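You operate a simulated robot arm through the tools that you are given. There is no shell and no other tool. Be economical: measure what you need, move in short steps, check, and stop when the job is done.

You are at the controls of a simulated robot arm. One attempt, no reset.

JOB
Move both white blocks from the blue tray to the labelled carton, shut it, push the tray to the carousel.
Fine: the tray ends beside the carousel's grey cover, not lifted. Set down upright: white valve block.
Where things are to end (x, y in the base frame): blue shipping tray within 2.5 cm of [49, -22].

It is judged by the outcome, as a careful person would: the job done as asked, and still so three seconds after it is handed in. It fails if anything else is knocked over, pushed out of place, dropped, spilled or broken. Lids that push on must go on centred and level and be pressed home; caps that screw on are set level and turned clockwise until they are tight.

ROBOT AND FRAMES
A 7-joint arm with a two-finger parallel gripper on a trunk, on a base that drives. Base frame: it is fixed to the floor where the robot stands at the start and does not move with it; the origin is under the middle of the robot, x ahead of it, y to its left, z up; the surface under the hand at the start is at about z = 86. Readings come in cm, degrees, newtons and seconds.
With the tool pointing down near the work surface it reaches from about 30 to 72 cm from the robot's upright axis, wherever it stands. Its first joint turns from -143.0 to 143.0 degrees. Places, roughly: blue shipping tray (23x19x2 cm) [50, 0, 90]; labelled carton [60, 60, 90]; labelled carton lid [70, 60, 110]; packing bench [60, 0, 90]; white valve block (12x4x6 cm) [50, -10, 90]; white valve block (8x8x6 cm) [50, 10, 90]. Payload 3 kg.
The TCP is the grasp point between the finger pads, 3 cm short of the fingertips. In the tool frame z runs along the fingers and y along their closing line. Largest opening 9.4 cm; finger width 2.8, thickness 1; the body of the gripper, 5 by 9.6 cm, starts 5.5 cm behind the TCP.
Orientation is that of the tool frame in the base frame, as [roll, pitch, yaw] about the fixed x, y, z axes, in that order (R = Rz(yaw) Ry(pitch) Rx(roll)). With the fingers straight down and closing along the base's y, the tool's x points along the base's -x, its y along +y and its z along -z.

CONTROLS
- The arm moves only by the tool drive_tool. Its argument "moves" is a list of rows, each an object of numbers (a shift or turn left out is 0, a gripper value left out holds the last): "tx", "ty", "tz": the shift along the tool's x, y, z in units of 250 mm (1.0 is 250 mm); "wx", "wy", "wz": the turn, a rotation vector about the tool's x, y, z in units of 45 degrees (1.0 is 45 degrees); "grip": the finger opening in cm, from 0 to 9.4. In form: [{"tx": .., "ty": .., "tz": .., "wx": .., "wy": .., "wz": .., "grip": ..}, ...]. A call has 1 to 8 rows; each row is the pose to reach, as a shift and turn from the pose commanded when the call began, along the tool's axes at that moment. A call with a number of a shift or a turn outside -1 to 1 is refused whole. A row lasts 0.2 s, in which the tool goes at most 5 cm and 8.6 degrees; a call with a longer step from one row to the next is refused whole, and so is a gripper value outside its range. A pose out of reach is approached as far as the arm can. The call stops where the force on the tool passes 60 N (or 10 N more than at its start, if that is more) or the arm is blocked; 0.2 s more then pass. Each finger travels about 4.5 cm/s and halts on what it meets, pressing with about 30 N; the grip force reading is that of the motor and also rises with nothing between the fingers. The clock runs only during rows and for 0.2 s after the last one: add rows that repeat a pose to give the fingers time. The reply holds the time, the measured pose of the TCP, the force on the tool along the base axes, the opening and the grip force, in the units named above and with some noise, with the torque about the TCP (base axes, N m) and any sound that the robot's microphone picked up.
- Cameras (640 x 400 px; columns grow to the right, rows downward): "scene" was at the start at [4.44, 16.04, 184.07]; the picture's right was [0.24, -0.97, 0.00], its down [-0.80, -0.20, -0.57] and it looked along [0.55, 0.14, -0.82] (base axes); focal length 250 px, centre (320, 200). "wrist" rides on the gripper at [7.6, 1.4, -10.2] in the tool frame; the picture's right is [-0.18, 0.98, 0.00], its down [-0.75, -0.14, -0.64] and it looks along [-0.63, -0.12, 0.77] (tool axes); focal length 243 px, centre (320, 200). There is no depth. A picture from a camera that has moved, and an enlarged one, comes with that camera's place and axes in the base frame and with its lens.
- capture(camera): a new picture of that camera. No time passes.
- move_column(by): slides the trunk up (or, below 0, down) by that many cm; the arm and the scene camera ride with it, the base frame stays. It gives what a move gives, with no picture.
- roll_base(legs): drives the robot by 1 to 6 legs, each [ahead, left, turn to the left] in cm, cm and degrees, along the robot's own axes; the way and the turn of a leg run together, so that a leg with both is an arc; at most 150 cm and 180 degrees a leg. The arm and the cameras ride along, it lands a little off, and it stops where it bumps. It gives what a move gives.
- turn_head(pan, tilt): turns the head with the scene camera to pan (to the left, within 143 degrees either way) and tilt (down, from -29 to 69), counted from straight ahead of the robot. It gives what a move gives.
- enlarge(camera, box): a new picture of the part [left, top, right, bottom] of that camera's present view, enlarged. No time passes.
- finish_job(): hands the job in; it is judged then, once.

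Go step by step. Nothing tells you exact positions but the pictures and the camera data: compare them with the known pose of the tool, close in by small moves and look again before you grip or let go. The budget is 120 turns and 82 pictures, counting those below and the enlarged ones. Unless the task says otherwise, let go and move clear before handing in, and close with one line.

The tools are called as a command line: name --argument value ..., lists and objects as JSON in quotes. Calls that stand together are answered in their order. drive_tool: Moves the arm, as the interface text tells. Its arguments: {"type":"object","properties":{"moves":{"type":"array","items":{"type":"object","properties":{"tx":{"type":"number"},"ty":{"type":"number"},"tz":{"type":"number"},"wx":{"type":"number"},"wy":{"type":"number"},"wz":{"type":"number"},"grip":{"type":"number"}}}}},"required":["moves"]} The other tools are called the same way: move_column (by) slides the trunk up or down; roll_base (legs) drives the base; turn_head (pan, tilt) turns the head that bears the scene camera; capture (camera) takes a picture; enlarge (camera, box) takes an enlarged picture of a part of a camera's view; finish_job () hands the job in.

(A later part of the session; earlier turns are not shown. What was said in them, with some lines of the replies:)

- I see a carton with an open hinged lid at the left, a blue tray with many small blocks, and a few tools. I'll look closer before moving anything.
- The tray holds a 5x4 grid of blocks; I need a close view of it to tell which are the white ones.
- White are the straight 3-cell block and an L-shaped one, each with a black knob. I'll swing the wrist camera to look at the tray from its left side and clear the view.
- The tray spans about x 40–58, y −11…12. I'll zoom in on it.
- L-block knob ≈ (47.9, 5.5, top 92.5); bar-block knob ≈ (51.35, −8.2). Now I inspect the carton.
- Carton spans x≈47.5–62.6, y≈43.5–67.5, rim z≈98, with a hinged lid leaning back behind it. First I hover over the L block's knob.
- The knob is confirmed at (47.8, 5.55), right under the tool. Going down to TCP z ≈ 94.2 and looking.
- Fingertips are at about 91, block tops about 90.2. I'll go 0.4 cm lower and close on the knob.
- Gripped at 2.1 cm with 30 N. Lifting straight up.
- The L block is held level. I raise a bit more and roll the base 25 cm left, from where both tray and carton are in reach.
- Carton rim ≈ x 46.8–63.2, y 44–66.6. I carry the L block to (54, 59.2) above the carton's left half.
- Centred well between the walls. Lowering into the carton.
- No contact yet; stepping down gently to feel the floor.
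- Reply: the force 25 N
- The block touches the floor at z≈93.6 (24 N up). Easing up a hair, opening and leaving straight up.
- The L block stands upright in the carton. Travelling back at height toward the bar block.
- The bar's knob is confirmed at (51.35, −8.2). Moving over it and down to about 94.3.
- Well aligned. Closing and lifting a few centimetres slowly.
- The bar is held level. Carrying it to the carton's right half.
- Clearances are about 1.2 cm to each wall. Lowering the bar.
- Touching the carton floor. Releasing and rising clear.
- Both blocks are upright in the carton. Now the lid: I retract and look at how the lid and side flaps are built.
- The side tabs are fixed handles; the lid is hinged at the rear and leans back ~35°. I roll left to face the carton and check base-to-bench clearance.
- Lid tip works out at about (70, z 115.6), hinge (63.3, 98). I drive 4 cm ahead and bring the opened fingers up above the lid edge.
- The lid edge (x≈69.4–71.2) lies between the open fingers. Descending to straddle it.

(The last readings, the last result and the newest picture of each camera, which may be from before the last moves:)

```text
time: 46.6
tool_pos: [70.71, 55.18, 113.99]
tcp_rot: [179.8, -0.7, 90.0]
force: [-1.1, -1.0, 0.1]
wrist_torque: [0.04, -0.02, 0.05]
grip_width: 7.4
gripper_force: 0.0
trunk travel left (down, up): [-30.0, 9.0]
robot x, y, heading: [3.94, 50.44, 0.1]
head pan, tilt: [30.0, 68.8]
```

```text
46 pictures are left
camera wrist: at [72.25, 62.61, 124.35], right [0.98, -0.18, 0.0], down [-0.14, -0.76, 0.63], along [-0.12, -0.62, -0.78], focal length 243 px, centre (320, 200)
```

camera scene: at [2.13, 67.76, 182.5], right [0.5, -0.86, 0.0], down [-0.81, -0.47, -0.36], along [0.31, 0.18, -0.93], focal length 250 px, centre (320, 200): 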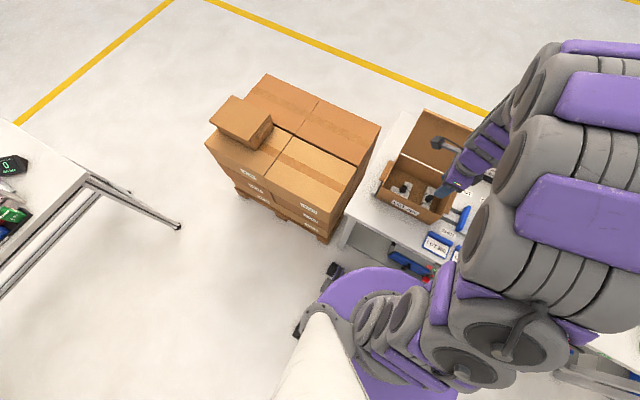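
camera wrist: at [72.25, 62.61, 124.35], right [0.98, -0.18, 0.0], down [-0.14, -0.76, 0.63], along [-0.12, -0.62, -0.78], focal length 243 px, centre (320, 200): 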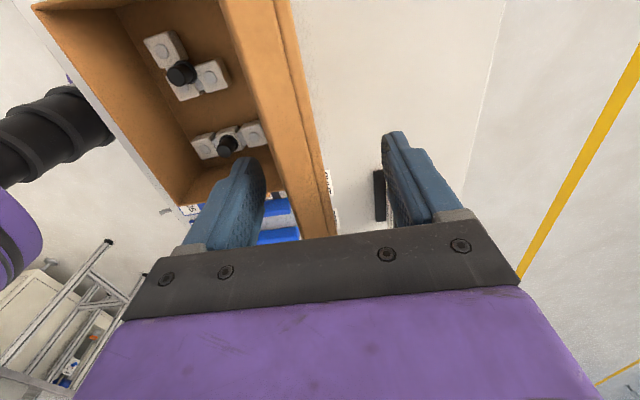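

Straddled without contact. Pulling slowly toward the robot with the rear finger.

drive_tool --moves '[{"ty": -0.06}, {"ty": -0.12}, {"ty": -0.18}, {"ty": -0.24}, {"ty": -0.3}, {"ty": -0.36}, {"ty": -0.4}]'

capture --camera "wrist"

```text
time: 48.2
tool_pos: [60.9, 55.16, 114.07]
tcp_rot: [179.8, -0.8, 90.0]
force: [-0.7, -0.7, -0.3]
wrist_torque: [0.01, 0.02, 0.02]
grip_width: 7.38
gripper_force: 0.1
trunk travel left (down, up): [-30.0, 9.0]
robot x, y, heading: [4.09, 50.29, 0.2]
head pan, tilt: [30.0, 68.8]
```

```text
45 pictures are left
camera wrist: at [62.27, 62.62, 124.37], right [0.98, -0.18, 0.0], down [-0.14, -0.76, 0.63], along [-0.12, -0.62, -0.78], focal length 243 px, centre (320, 200)
```

wrist: 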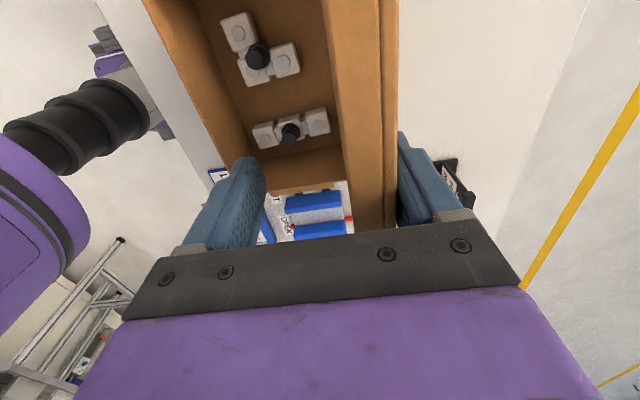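

The lid is now about vertical against the rear finger. Pulling a little further past vertical, then looking.

drive_tool --moves '[{"ty": -0.06}, {"ty": -0.12}, {"ty": -0.18}, {"ty": -0.2}]'

capture --camera "wrist"

capture --camera "scene"

```text
time: 49.2
tool_pos: [55.98, 55.09, 114.01]
tcp_rot: [179.8, -0.7, 90.0]
force: [0.3, 1.0, -0.2]
wrist_torque: [-0.02, 0.0, -0.02]
grip_width: 7.43
gripper_force: 1.0
trunk travel left (down, up): [-30.0, 9.0]
robot x, y, heading: [4.38, 50.51, 0.1]
head pan, tilt: [30.0, 68.8]
```

```text
44 pictures are left
camera wrist: at [57.32, 62.57, 124.28], right [0.98, -0.18, 0.0], down [-0.14, -0.76, 0.63], along [-0.12, -0.62, -0.78], focal length 243 px, centre (320, 200)
```

wrist: 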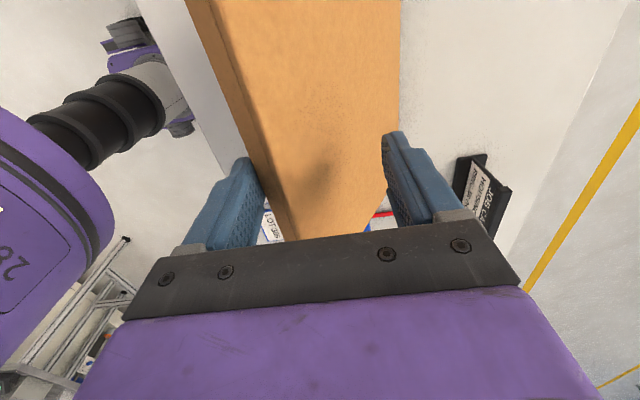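

```text
43 pictures are left
camera scene: at [6.2, 67.4, 182.53], right [0.5, -0.86, 0.0], down [-0.81, -0.47, -0.36], along [0.31, 0.18, -0.93], focal length 250 px, centre (320, 200)
```

scene: 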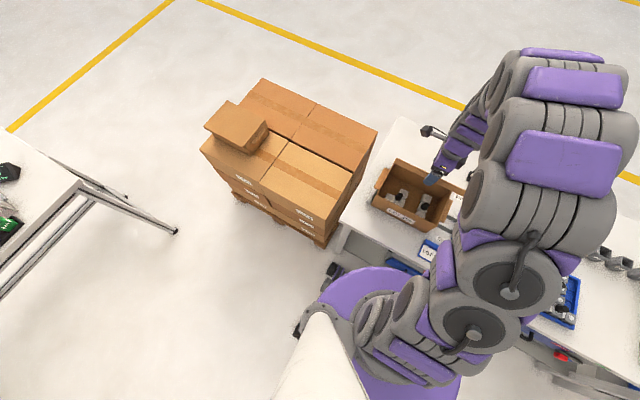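

The lid has tipped forward and rests on the front finger. I lower it by following its arc.

drive_tool --moves '[{"ty": -0.055, "tz": 0.02}, {"ty": -0.11, "tz": 0.04}, {"ty": -0.15, "tz": 0.095}, {"ty": -0.19, "tz": 0.15}, {"ty": -0.22, "tz": 0.2}, {"ty": -0.25, "tz": 0.256}, {"ty": -0.28, "tz": 0.32}, {"ty": -0.28, "tz": 0.32}]'

capture --camera "wrist"

enlarge --camera "scene" --box '[350, 110, 480, 240]'

```text
time: 51.0
tool_pos: [48.86, 55.41, 106.01]
tcp_rot: [179.8, -0.8, 90.0]
force: [0.5, 0.6, -0.8]
wrist_torque: [-0.01, -0.01, -0.02]
grip_width: 7.42
gripper_force: 0.1
trunk travel left (down, up): [-30.0, 9.0]
robot x, y, heading: [3.99, 50.2, 0.3]
head pan, tilt: [30.0, 68.8]
```

```text
42 pictures are left
camera wrist: at [50.29, 62.78, 116.28], right [0.98, -0.18, 0.0], down [-0.14, -0.76, 0.63], along [-0.12, -0.62, -0.78], focal length 243 px, centre (320, 200)
```

wrist: 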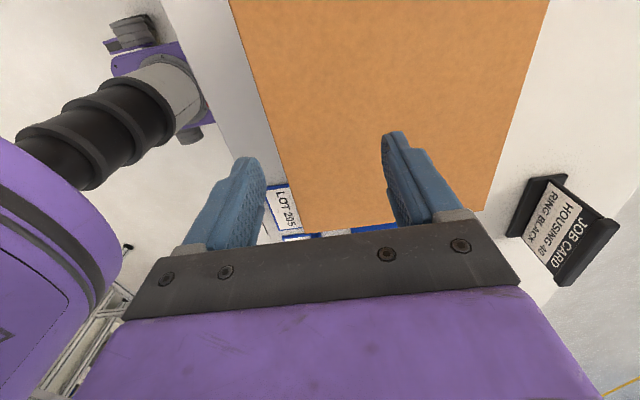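

```text
3.08 times, centred on (415, 175) of scene
camera zoom: at [6.14, 67.4, 182.53], right [0.5, -0.86, 0.0], down [-0.81, -0.47, -0.36], along [0.31, 0.18, -0.93], focal length 770 px, centre (28, 277)
```

zoom: 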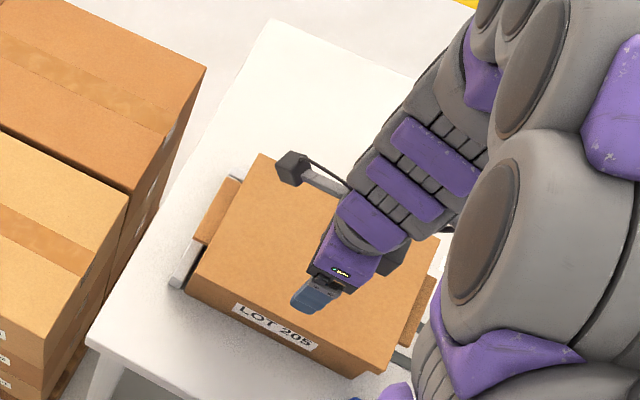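

The lid has come down onto the carton. I lift off to inspect whether it sits fully home.

drive_tool --moves '[{"tz": -0.15, "grip": 7.4}, {"tz": -0.3, "grip": 3}, {"tz": -0.45, "grip": 0}, {"tz": -0.45, "ty": -0.15, "grip": 0}, {"tz": -0.45, "ty": -0.3, "tx": -0.15, "grip": 0}, {"tz": -0.45, "ty": -0.3, "tx": -0.3, "grip": 0}, {"tz": -0.45, "ty": -0.3, "tx": -0.45, "grip": 0}, {"tz": -0.45, "ty": -0.3, "tx": -0.6, "grip": 0}]'

enlarge --camera "scene" --box '[350, 130, 460, 240]'

capture --camera "wrist"

```text
refused: row 5 steps farther than a row can; nothing moved
```

```text
3.64 times, centred on (405, 185) of scene
camera zoom: at [6.14, 67.4, 182.53], right [0.5, -0.86, 0.0], down [-0.81, -0.47, -0.36], along [0.31, 0.18, -0.93], focal length 910 px, centre (11, 254)
```

zoom: 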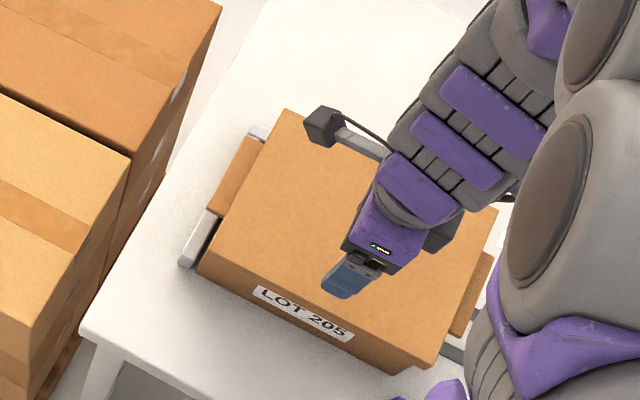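

```text
39 pictures are left
camera wrist: at [50.29, 62.78, 116.28], right [0.98, -0.18, 0.0], down [-0.14, -0.76, 0.63], along [-0.12, -0.62, -0.78], focal length 243 px, centre (320, 200)
```

wrist: 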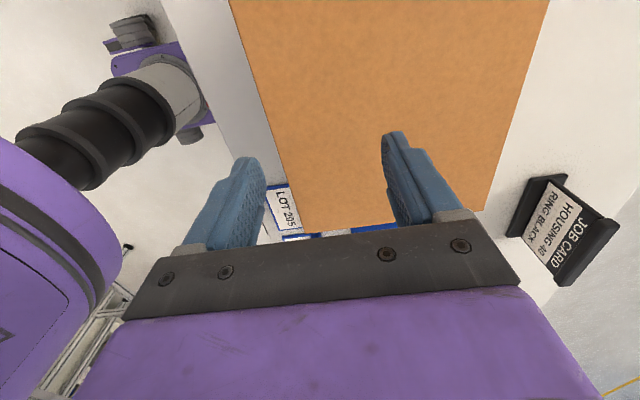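

The lid looks closed or nearly so. I raise a little, close the fingers, and press gently on the lid near its front edge to be sure it's home.

drive_tool --moves '[{"tz": -0.08, "grip": 7.4}, {"tz": -0.08, "grip": 4}, {"tz": -0.08, "grip": 0}, {"tz": -0.08, "grip": 0}, {"tz": -0.08, "grip": 0}, {"tz": -0.08, "grip": 0}]'

drive_tool --moves '[{"tz": 0.05}, {"tz": 0.1}, {"tz": 0.15}, {"tz": 0.18}, {"tz": 0.2}, {"tz": 0.22}, {"tz": 0.22}]'

```text
time: 52.4
tool_pos: [48.83, 55.26, 108.06]
tcp_rot: [179.9, -0.8, 89.9]
force: [-0.3, 0.5, 0.0]
wrist_torque: [0.02, -0.02, 0.0]
grip_width: 0.0
gripper_force: 26.8
trunk travel left (down, up): [-30.0, 9.0]
robot x, y, heading: [3.97, 50.19, -0.0]
head pan, tilt: [30.0, 68.8]
```

```text
time: 54.0
tool_pos: [48.95, 55.43, 102.43]
tcp_rot: [179.7, -0.8, 90.1]
force: [0.5, 0.4, -0.6]
wrist_torque: [-0.02, 0.02, 0.0]
grip_width: 0.0
gripper_force: 29.9
trunk travel left (down, up): [-30.0, 9.0]
robot x, y, heading: [3.8, 50.57, 0.3]
head pan, tilt: [30.0, 68.8]
```

drive_tool --moves '[{"tz": 0.012}, {"tz": 0.024}, {"tz": 0.036}, {"tz": 0.048}, {"tz": 0.06}, {"tz": 0.068}]'

capture --camera "wrist"

```text
time: 55.4
tool_pos: [48.85, 55.35, 100.82]
tcp_rot: [179.9, -0.8, 89.9]
force: [-0.1, -0.4, -0.2]
wrist_torque: [0.01, -0.03, 0.01]
grip_width: 0.02
gripper_force: 29.6
trunk travel left (down, up): [-30.0, 9.0]
robot x, y, heading: [3.89, 50.5, -0.1]
head pan, tilt: [30.0, 68.8]
```

```text
38 pictures are left
camera wrist: at [50.33, 62.82, 111.07], right [0.98, -0.19, 0.0], down [-0.14, -0.76, 0.63], along [-0.12, -0.62, -0.78], focal length 243 px, centre (320, 200)
```

wrist: 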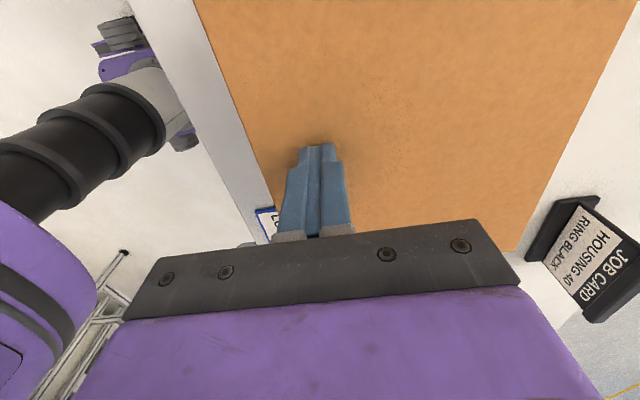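

Shadow meets the tips; no force yet. A few more small steps.

drive_tool --moves '[{"tz": 0.008}, {"tz": 0.016}, {"tz": 0.024}, {"tz": 0.032}, {"tz": 0.04}]'

```text
time: 56.5
tool_pos: [48.84, 55.39, 100.61]
tcp_rot: [178.8, -0.9, 90.0]
force: [2.0, 7.5, 26.7]
wrist_torque: [0.06, -0.21, 0.1]
grip_width: 0.02
gripper_force: 30.1
trunk travel left (down, up): [-30.0, 9.0]
robot x, y, heading: [4.25, 50.45, 0.1]
head pan, tilt: [30.0, 68.8]
stopped in row 5: the force on the tool passed its limit at 63 N (the readings are from after the stop); the commanded pose is now the measured one
```

The lid is firm at tip z≈97.6, pressed with up to 60 N. Raising off and inspecting it.

drive_tool --moves '[{"tz": -0.1}, {"tz": -0.28}, {"tz": -0.46}, {"tz": -0.6}, {"tz": -0.6, "tx": -0.18}, {"tz": -0.6, "tx": -0.36}, {"tz": -0.6, "tx": -0.54}, {"tz": -0.6, "tx": -0.72}]'

turn_head --pan 10 --tilt 50

capture --camera "scene"

```text
time: 58.3
tool_pos: [49.22, 36.82, 114.76]
tcp_rot: [179.5, -0.8, 90.0]
force: [0.1, -0.4, -0.6]
wrist_torque: [0.02, 0.01, 0.0]
grip_width: 0.0
gripper_force: 30.1
trunk travel left (down, up): [-30.0, 9.0]
robot x, y, heading: [4.21, 50.56, 0.2]
head pan, tilt: [30.0, 68.8]
```

```text
time: 59.1
tool_pos: [48.99, 36.94, 114.69]
tcp_rot: [179.7, -0.8, 89.9]
force: [0.0, 0.5, 1.0]
wrist_torque: [0.03, -0.04, -0.02]
grip_width: 0.0
gripper_force: 30.0
trunk travel left (down, up): [-30.0, 9.0]
robot x, y, heading: [3.98, 50.31, 0.1]
head pan, tilt: [10.0, 50.0]
```

```text
37 pictures are left
camera scene: at [8.9, 65.71, 184.74], right [0.18, -0.98, 0.0], down [-0.76, -0.14, -0.64], along [0.63, 0.11, -0.77], focal length 250 px, centre (320, 200)
```

scene: 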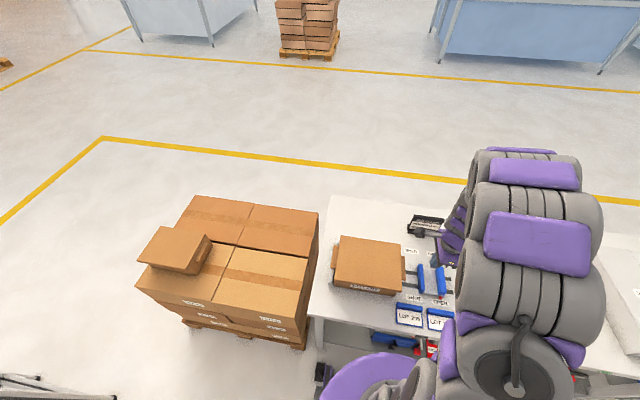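

enlarge --camera "scene" --box '[315, 215, 445, 315]'

```text
4.00 times, centred on (380, 265) of scene
camera zoom: at [8.9, 65.71, 184.74], right [0.18, -0.98, 0.0], down [-0.76, -0.14, -0.64], along [0.63, 0.11, -0.77], focal length 1001 px, centre (80, -60)
```

zoom: 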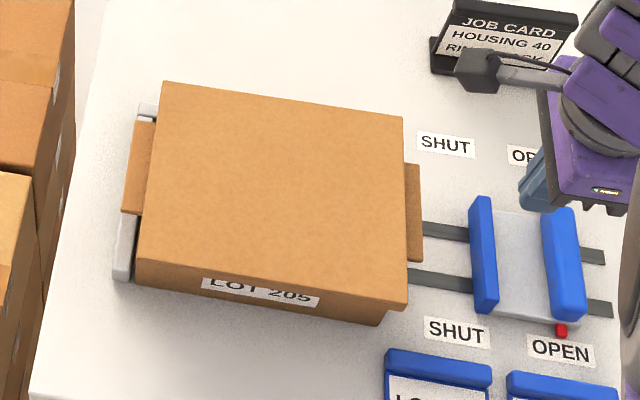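

The carton is shut, with its lip over the front wall. Now I roll back to the tray and survey it and the carousel.

roll_base --legs '[[-4, 0, 0], [0, -46, 0]]'

turn_head --pan -25 --tilt 55

capture --camera "scene"

capture --camera "wrist"

```text
time: 62.4
tool_pos: [45.1, -7.97, 114.81]
tcp_rot: [179.6, -0.4, 89.8]
force: [-0.2, 0.0, 0.1]
wrist_torque: [-0.05, 0.02, 0.0]
grip_width: 0.03
gripper_force: 29.6
trunk travel left (down, up): [-30.0, 9.0]
robot x, y, heading: [-0.11, 4.91, 0.1]
head pan, tilt: [10.0, 50.0]
```

```text
time: 63.4
tool_pos: [44.83, -7.84, 114.88]
tcp_rot: [179.5, -0.4, 89.8]
force: [0.0, -0.6, 0.0]
wrist_torque: [-0.01, 0.01, 0.03]
grip_width: 0.01
gripper_force: 29.9
trunk travel left (down, up): [-30.0, 9.0]
robot x, y, heading: [-0.43, 4.93, 0.0]
head pan, tilt: [-25.0, 55.0]
```

```text
35 pictures are left
camera scene: at [3.97, 16.57, 184.05], right [-0.42, -0.91, 0.0], down [-0.74, 0.34, -0.57], along [0.52, -0.25, -0.82], focal length 250 px, centre (320, 200)
```

scene: 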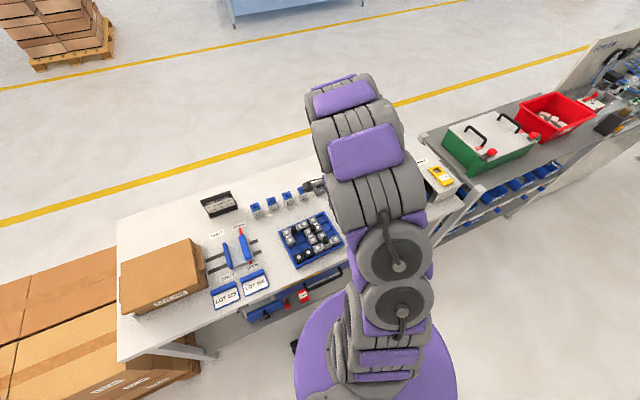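

```text
34 pictures are left
camera wrist: at [46.3, -0.36, 125.04], right [0.98, -0.19, 0.01], down [-0.15, -0.76, 0.63], along [-0.11, -0.62, -0.77], focal length 243 px, centre (320, 200)
```

wrist: 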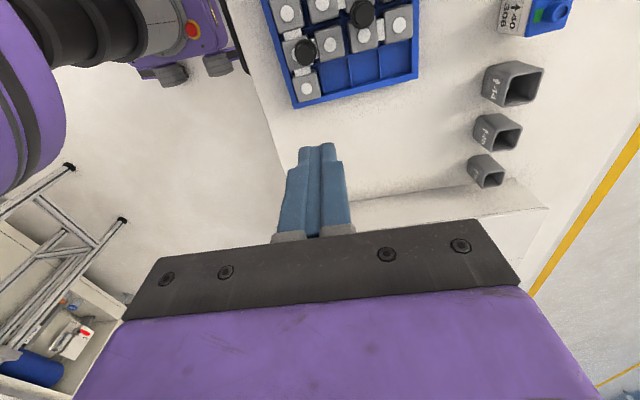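

enlarge --camera "scene" --box '[265, 195, 365, 275]'

```text
5.00 times, centred on (315, 235) of scene
camera zoom: at [3.97, 16.57, 184.05], right [-0.42, -0.91, 0.0], down [-0.74, 0.34, -0.57], along [0.52, -0.25, -0.82], focal length 1251 px, centre (345, 25)
```

zoom: 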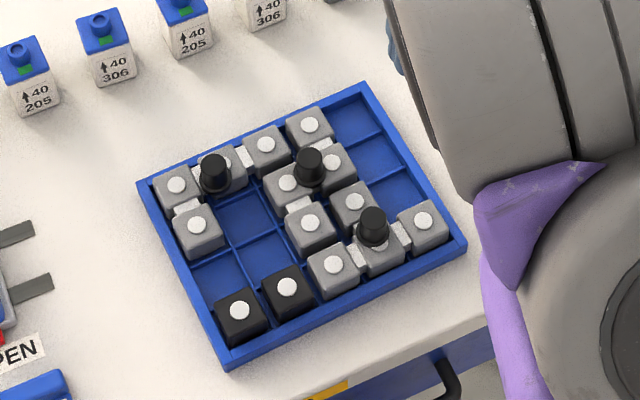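

The tray is at about (49.1, −0.3), with its left edge at y ≈ 11.3; the cover edge is at y ≈ −34.5. I go to the tray's left side with fingers spread wide, to push with both tips.

drive_tool --moves '[{"tx": 0.15, "ty": 0.03, "grip": 3}, {"tx": 0.31, "ty": 0.06, "grip": 5}, {"tx": 0.47, "ty": 0.09, "grip": 7}, {"tx": 0.62, "ty": 0.12, "grip": 9.2}, {"tx": 0.77, "ty": 0.15, "grip": 9.2}, {"tx": 0.92, "ty": 0.17, "grip": 9.2}, {"tx": 0.92, "ty": 0.17, "tz": 0.15, "grip": 9.2}, {"tx": 0.92, "ty": 0.17, "tz": 0.32, "grip": 9.2}]'

capture --camera "wrist"

capture --camera "scene"

```text
time: 65.2
tool_pos: [49.51, 14.87, 107.02]
tcp_rot: [179.5, -0.6, 89.8]
force: [1.0, 0.5, -0.2]
wrist_torque: [0.01, 0.05, -0.01]
grip_width: 9.2
gripper_force: 0.1
trunk travel left (down, up): [-30.0, 9.0]
robot x, y, heading: [-0.04, 4.86, 0.1]
head pan, tilt: [-25.0, 55.0]
```

```text
32 pictures are left
camera wrist: at [50.81, 22.31, 117.28], right [0.98, -0.19, 0.01], down [-0.15, -0.76, 0.63], along [-0.11, -0.62, -0.77], focal length 243 px, centre (320, 200)
```

wrist: 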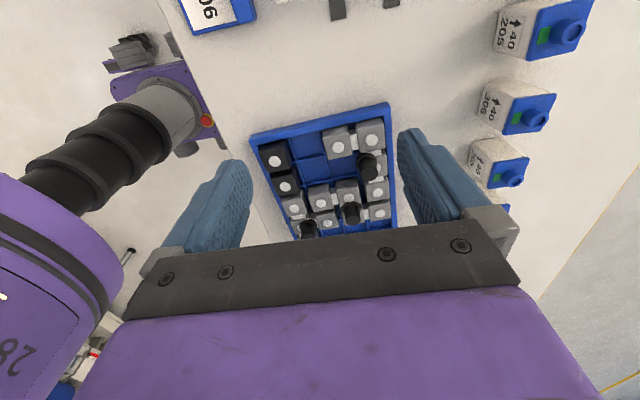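

```text
31 pictures are left
camera scene: at [4.18, 16.12, 184.06], right [-0.42, -0.91, 0.0], down [-0.74, 0.35, -0.57], along [0.52, -0.24, -0.82], focal length 250 px, centre (320, 200)
```

scene: 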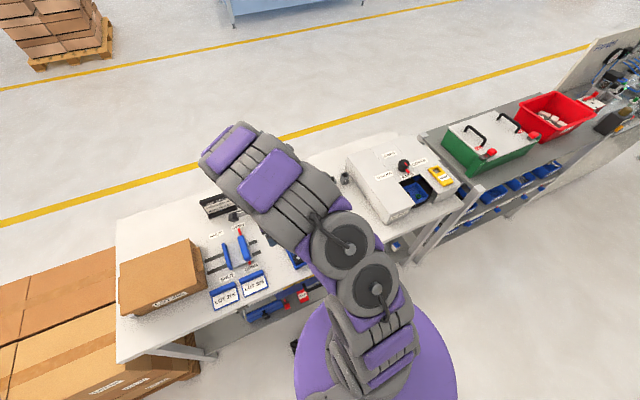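

The tray's left edge is at y ≈ 11.2, and the finger faces are at 13.5. Descending beside it.

drive_tool --moves '[{"tz": 0.16, "ty": -0.01}, {"tz": 0.32, "ty": -0.01}, {"tz": 0.46, "ty": -0.01}, {"tz": 0.58, "ty": -0.01}, {"tz": 0.65, "ty": -0.01}, {"tz": 0.68, "ty": -0.01}, {"tz": 0.68, "ty": -0.01}]'

capture --camera "wrist"

```text
time: 66.8
tool_pos: [49.25, 14.94, 90.13]
tcp_rot: [179.6, -0.6, 89.8]
force: [-0.1, 0.4, 0.7]
wrist_torque: [-0.01, 0.03, -0.02]
grip_width: 9.2
gripper_force: 0.1
trunk travel left (down, up): [-30.0, 9.0]
robot x, y, heading: [0.19, 4.86, -0.0]
head pan, tilt: [-25.0, 55.0]
```

```text
30 pictures are left
camera wrist: at [50.65, 22.5, 100.32], right [0.98, -0.19, 0.01], down [-0.15, -0.76, 0.63], along [-0.11, -0.62, -0.77], focal length 243 px, centre (320, 200)
```

wrist: 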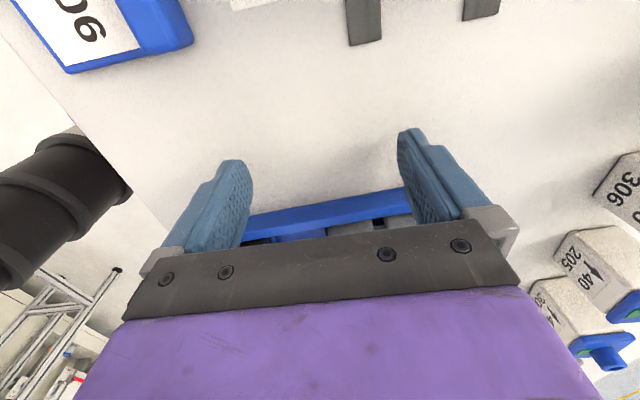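

Tips are just above the bench, below the tray rim. Pushing slowly toward −y.

drive_tool --moves '[{"tz": 0.012}, {"tz": 0.012, "tx": -0.05}, {"tz": 0.012, "tx": -0.1}, {"tz": 0.012, "tx": -0.14}, {"tz": 0.012, "tx": -0.18}, {"tz": 0.012, "tx": -0.22}, {"tz": 0.012, "tx": -0.26}, {"tz": 0.012, "tx": -0.3}]'

capture --camera "wrist"

```text
time: 68.6
tool_pos: [49.22, 7.42, 89.67]
tcp_rot: [179.5, -0.6, 89.7]
force: [0.3, 1.1, 0.6]
wrist_torque: [0.04, 0.03, -0.08]
grip_width: 9.21
gripper_force: 0.0
trunk travel left (down, up): [-30.0, 9.0]
robot x, y, heading: [-0.0, 5.09, 0.3]
head pan, tilt: [-25.0, 55.0]
```

```text
29 pictures are left
camera wrist: at [50.62, 14.92, 99.9], right [0.98, -0.19, 0.01], down [-0.15, -0.76, 0.63], along [-0.11, -0.62, -0.77], focal length 243 px, centre (320, 200)
```

wrist: 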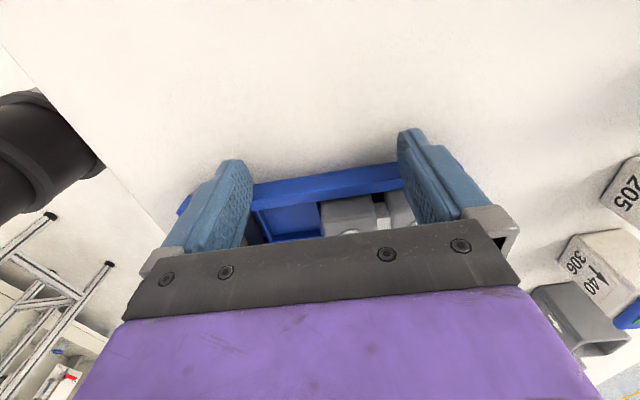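

The tray slides along squarely. Continuing the push in steps.

drive_tool --moves '[{"tx": -0.05}, {"tx": -0.11}, {"tx": -0.17}, {"tx": -0.23}, {"tx": -0.29}, {"tx": -0.35}, {"tx": -0.4}, {"tx": -0.44}]'

capture --camera "wrist"

capture --camera "scene"

```text
time: 70.4
tool_pos: [49.11, -3.63, 89.48]
tcp_rot: [179.5, -0.5, 89.8]
force: [0.7, 2.6, 1.2]
wrist_torque: [0.02, 0.02, -0.01]
grip_width: 9.21
gripper_force: 0.4
trunk travel left (down, up): [-30.0, 9.0]
robot x, y, heading: [-0.02, 4.78, 0.0]
head pan, tilt: [-25.0, 55.0]
```

```text
28 pictures are left
camera wrist: at [50.57, 3.91, 99.79], right [0.98, -0.19, 0.01], down [-0.15, -0.76, 0.63], along [-0.11, -0.62, -0.77], focal length 243 px, centre (320, 200)
```

wrist: 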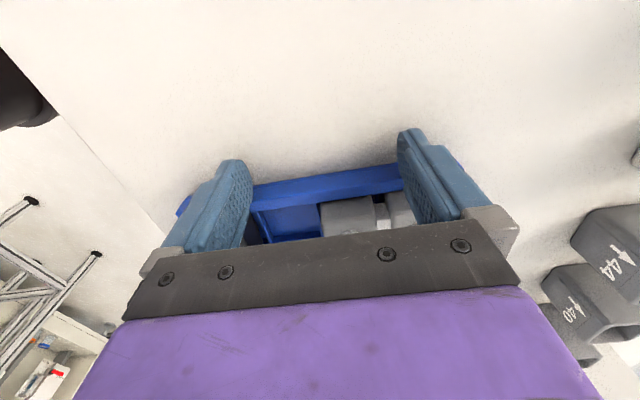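

```text
27 pictures are left
camera scene: at [4.05, 15.9, 184.08], right [-0.42, -0.91, 0.0], down [-0.74, 0.35, -0.57], along [0.52, -0.24, -0.82], focal length 250 px, centre (320, 200)
```

scene: 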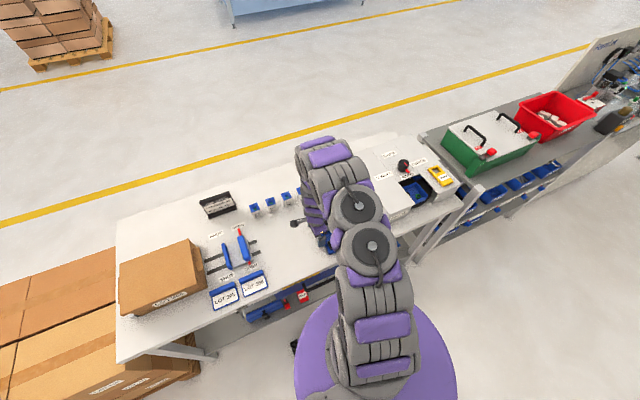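

Tracking steadily. Pushing to TCP y ≈ −8.3, then I'll measure.

drive_tool --moves '[{"tx": -0.05}, {"tx": -0.1}, {"tx": -0.15}, {"tx": -0.185}, {"tx": -0.185}]'

drive_tool --moves '[{"tx": 0.06}, {"tx": 0.2}, {"tx": 0.34, "tz": -0.1}, {"tx": 0.44, "tz": -0.25}, {"tx": 0.44, "tz": -0.43}, {"tx": 0.44, "tz": -0.6}, {"tx": 0.44, "tz": -0.75}]'

capture --camera "wrist"

```text
time: 71.6
tool_pos: [49.17, -8.26, 89.65]
tcp_rot: [179.5, -0.6, 89.9]
force: [0.4, 2.8, 0.2]
wrist_torque: [0.04, 0.07, -0.04]
grip_width: 9.21
gripper_force: 0.0
trunk travel left (down, up): [-30.0, 9.0]
robot x, y, heading: [0.05, 4.83, -0.3]
head pan, tilt: [-25.0, 55.0]
```

```text
time: 73.2
tool_pos: [48.97, 2.63, 108.36]
tcp_rot: [179.5, -0.6, 89.7]
force: [-0.5, -0.2, -0.8]
wrist_torque: [0.01, -0.05, 0.0]
grip_width: 9.21
gripper_force: 0.0
trunk travel left (down, up): [-30.0, 9.0]
robot x, y, heading: [0.05, 5.24, 0.0]
head pan, tilt: [-25.0, 55.0]
```

```text
26 pictures are left
camera wrist: at [50.32, 10.11, 118.75], right [0.98, -0.19, 0.01], down [-0.15, -0.76, 0.63], along [-0.11, -0.62, -0.77], focal length 243 px, centre (320, 200)
```

wrist: 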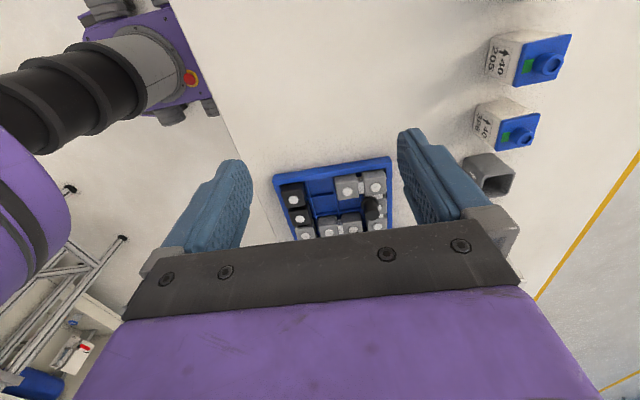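

The tray is now at about y −20.4…−21.2. I check the gap to the cover before the last centimetre.

enlarge --camera "scene" --box '[300, 150, 460, 270]'

```text
3.33 times, centred on (380, 210) of scene
camera zoom: at [3.85, 15.88, 184.09], right [-0.42, -0.91, 0.0], down [-0.74, 0.35, -0.57], along [0.52, -0.24, -0.82], focal length 834 px, centre (120, 167)
```

zoom: 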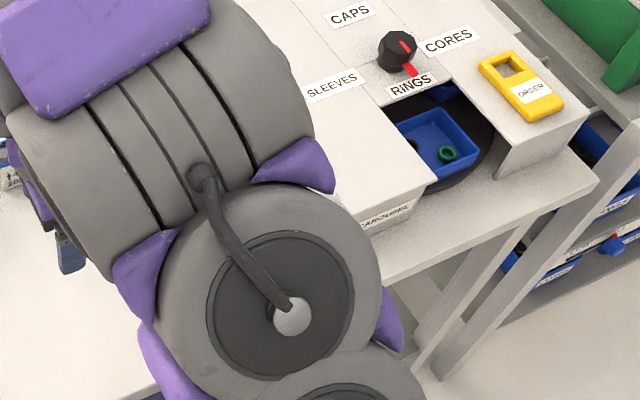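

There is room. I go back down and push about 1 cm more.

drive_tool --moves '[{"tz": 0.17}, {"tz": 0.34}, {"tz": 0.5}, {"tz": 0.64}, {"tz": 0.72}, {"tz": 0.748}, {"tz": 0.748}]'

drive_tool --moves '[{"tx": -0.1}, {"tx": -0.22}, {"tx": -0.32}, {"tx": -0.4}, {"tx": -0.44}, {"tx": -0.46}, {"tx": -0.48}, {"tx": -0.48}]'

drive_tool --moves '[{"tx": 0.06}, {"tx": 0.2}, {"tx": 0.34, "tz": -0.1}, {"tx": 0.44, "tz": -0.25}, {"tx": 0.6, "tz": -0.35}, {"tx": 0.76, "tz": -0.45}, {"tx": 0.9, "tz": -0.55}, {"tx": 1.0, "tz": -0.65}]'

capture --camera "wrist"

capture --camera "scene"

```text
time: 74.8
tool_pos: [49.2, 2.82, 89.6]
tcp_rot: [179.4, -0.6, 89.8]
force: [-0.7, 0.0, -0.3]
wrist_torque: [-0.04, -0.02, 0.05]
grip_width: 9.19
gripper_force: 0.0
trunk travel left (down, up): [-30.0, 9.0]
robot x, y, heading: [0.02, 4.91, 0.1]
head pan, tilt: [-25.0, 55.0]
```

```text
time: 76.6
tool_pos: [49.21, -9.23, 89.62]
tcp_rot: [179.5, -0.6, 89.7]
force: [1.1, 3.8, 1.1]
wrist_torque: [0.02, 0.01, 0.07]
grip_width: 9.19
gripper_force: 0.1
trunk travel left (down, up): [-30.0, 9.0]
robot x, y, heading: [-0.28, 4.82, -0.0]
head pan, tilt: [-25.0, 55.0]
```

```text
time: 78.4
tool_pos: [49.06, 15.76, 106.05]
tcp_rot: [179.4, -0.5, 89.8]
force: [0.6, 0.1, 0.2]
wrist_torque: [0.0, -0.02, -0.01]
grip_width: 9.19
gripper_force: 0.0
trunk travel left (down, up): [-30.0, 9.0]
robot x, y, heading: [-0.04, 5.07, 0.1]
head pan, tilt: [-25.0, 55.0]
```

```text
24 pictures are left
camera wrist: at [50.39, 23.27, 116.36], right [0.98, -0.19, 0.01], down [-0.15, -0.76, 0.63], along [-0.11, -0.62, -0.77], focal length 243 px, centre (320, 200)
```

wrist: 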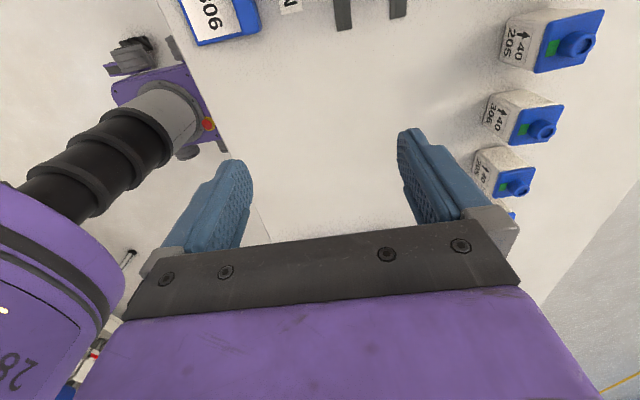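

```text
23 pictures are left
camera scene: at [3.88, 16.27, 184.06], right [-0.42, -0.91, 0.0], down [-0.74, 0.35, -0.57], along [0.52, -0.24, -0.82], focal length 250 px, centre (320, 200)
```

scene: 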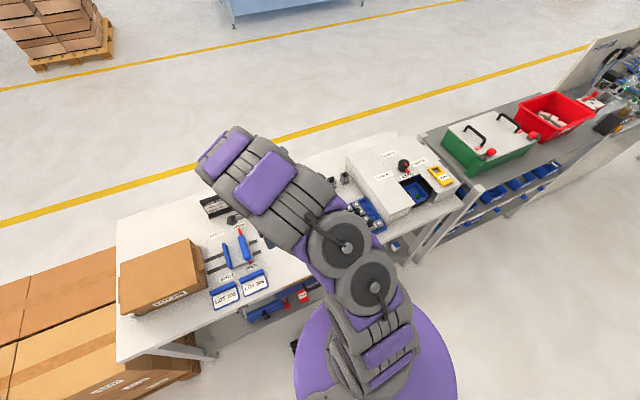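

roll_base --legs '[[0, 25, 0]]'

turn_head --pan -40 --tilt 50

capture --camera "scene"

```text
time: 80.2
tool_pos: [49.12, 39.92, 106.24]
tcp_rot: [179.4, -1.0, 89.7]
force: [0.8, -0.5, 0.4]
wrist_torque: [0.03, 0.0, 0.03]
grip_width: 9.19
gripper_force: 0.1
trunk travel left (down, up): [-30.0, 9.0]
robot x, y, heading: [0.33, 30.28, -0.2]
head pan, tilt: [-25.0, 55.0]
```

```text
time: 81.0
tool_pos: [48.96, 40.12, 106.29]
tcp_rot: [179.3, -1.0, 89.7]
force: [0.1, -0.2, 0.2]
wrist_torque: [-0.01, 0.01, 0.01]
grip_width: 9.21
gripper_force: 0.0
trunk travel left (down, up): [-30.0, 9.0]
robot x, y, heading: [-0.01, 29.85, 0.2]
head pan, tilt: [-40.0, 50.0]
```

```text
22 pictures are left
camera scene: at [3.38, 39.95, 184.69], right [-0.64, -0.77, 0.01], down [-0.59, 0.49, -0.64], along [0.49, -0.42, -0.77], focal length 250 px, centre (320, 200)
```

scene: 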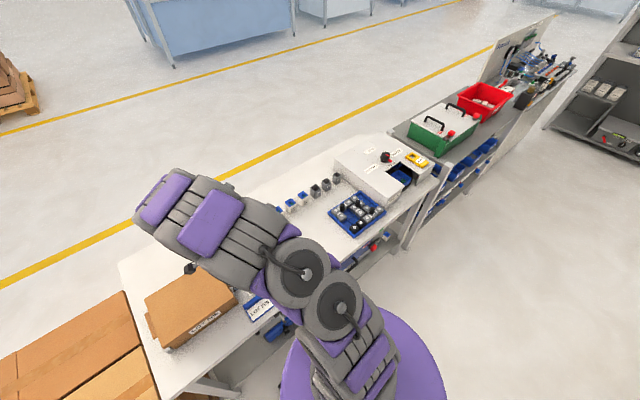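

enlarge --camera "scene" --box '[315, 160, 425, 245]'

```text
4.71 times, centred on (370, 202) of scene
camera zoom: at [3.38, 39.95, 184.69], right [-0.64, -0.77, 0.01], down [-0.59, 0.49, -0.64], along [0.49, -0.42, -0.77], focal length 1178 px, centre (85, 188)
```

zoom: 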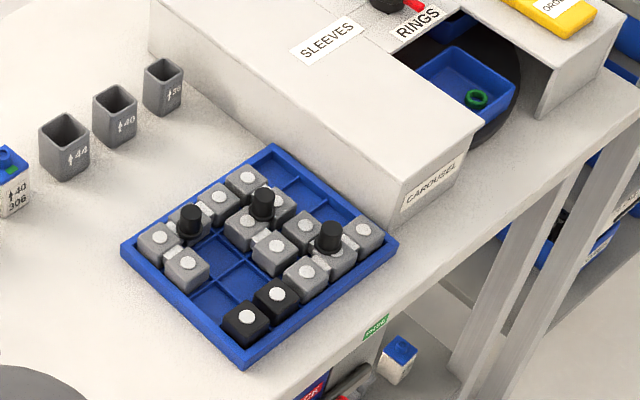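

The tray lies flat and square beside the grey cover, centred at about (48.5, −22). The carton is shut with both blocks upright inside, and the hand is empty and clear, so I'm handing in.

finish_job

```text
The job is handed in.
```

Both white blocks are upright in the carton, the carton is shut with its lid pressed down, and the tray was slid without lifting to about (48.5, −22), beside the carousel's grey cover.
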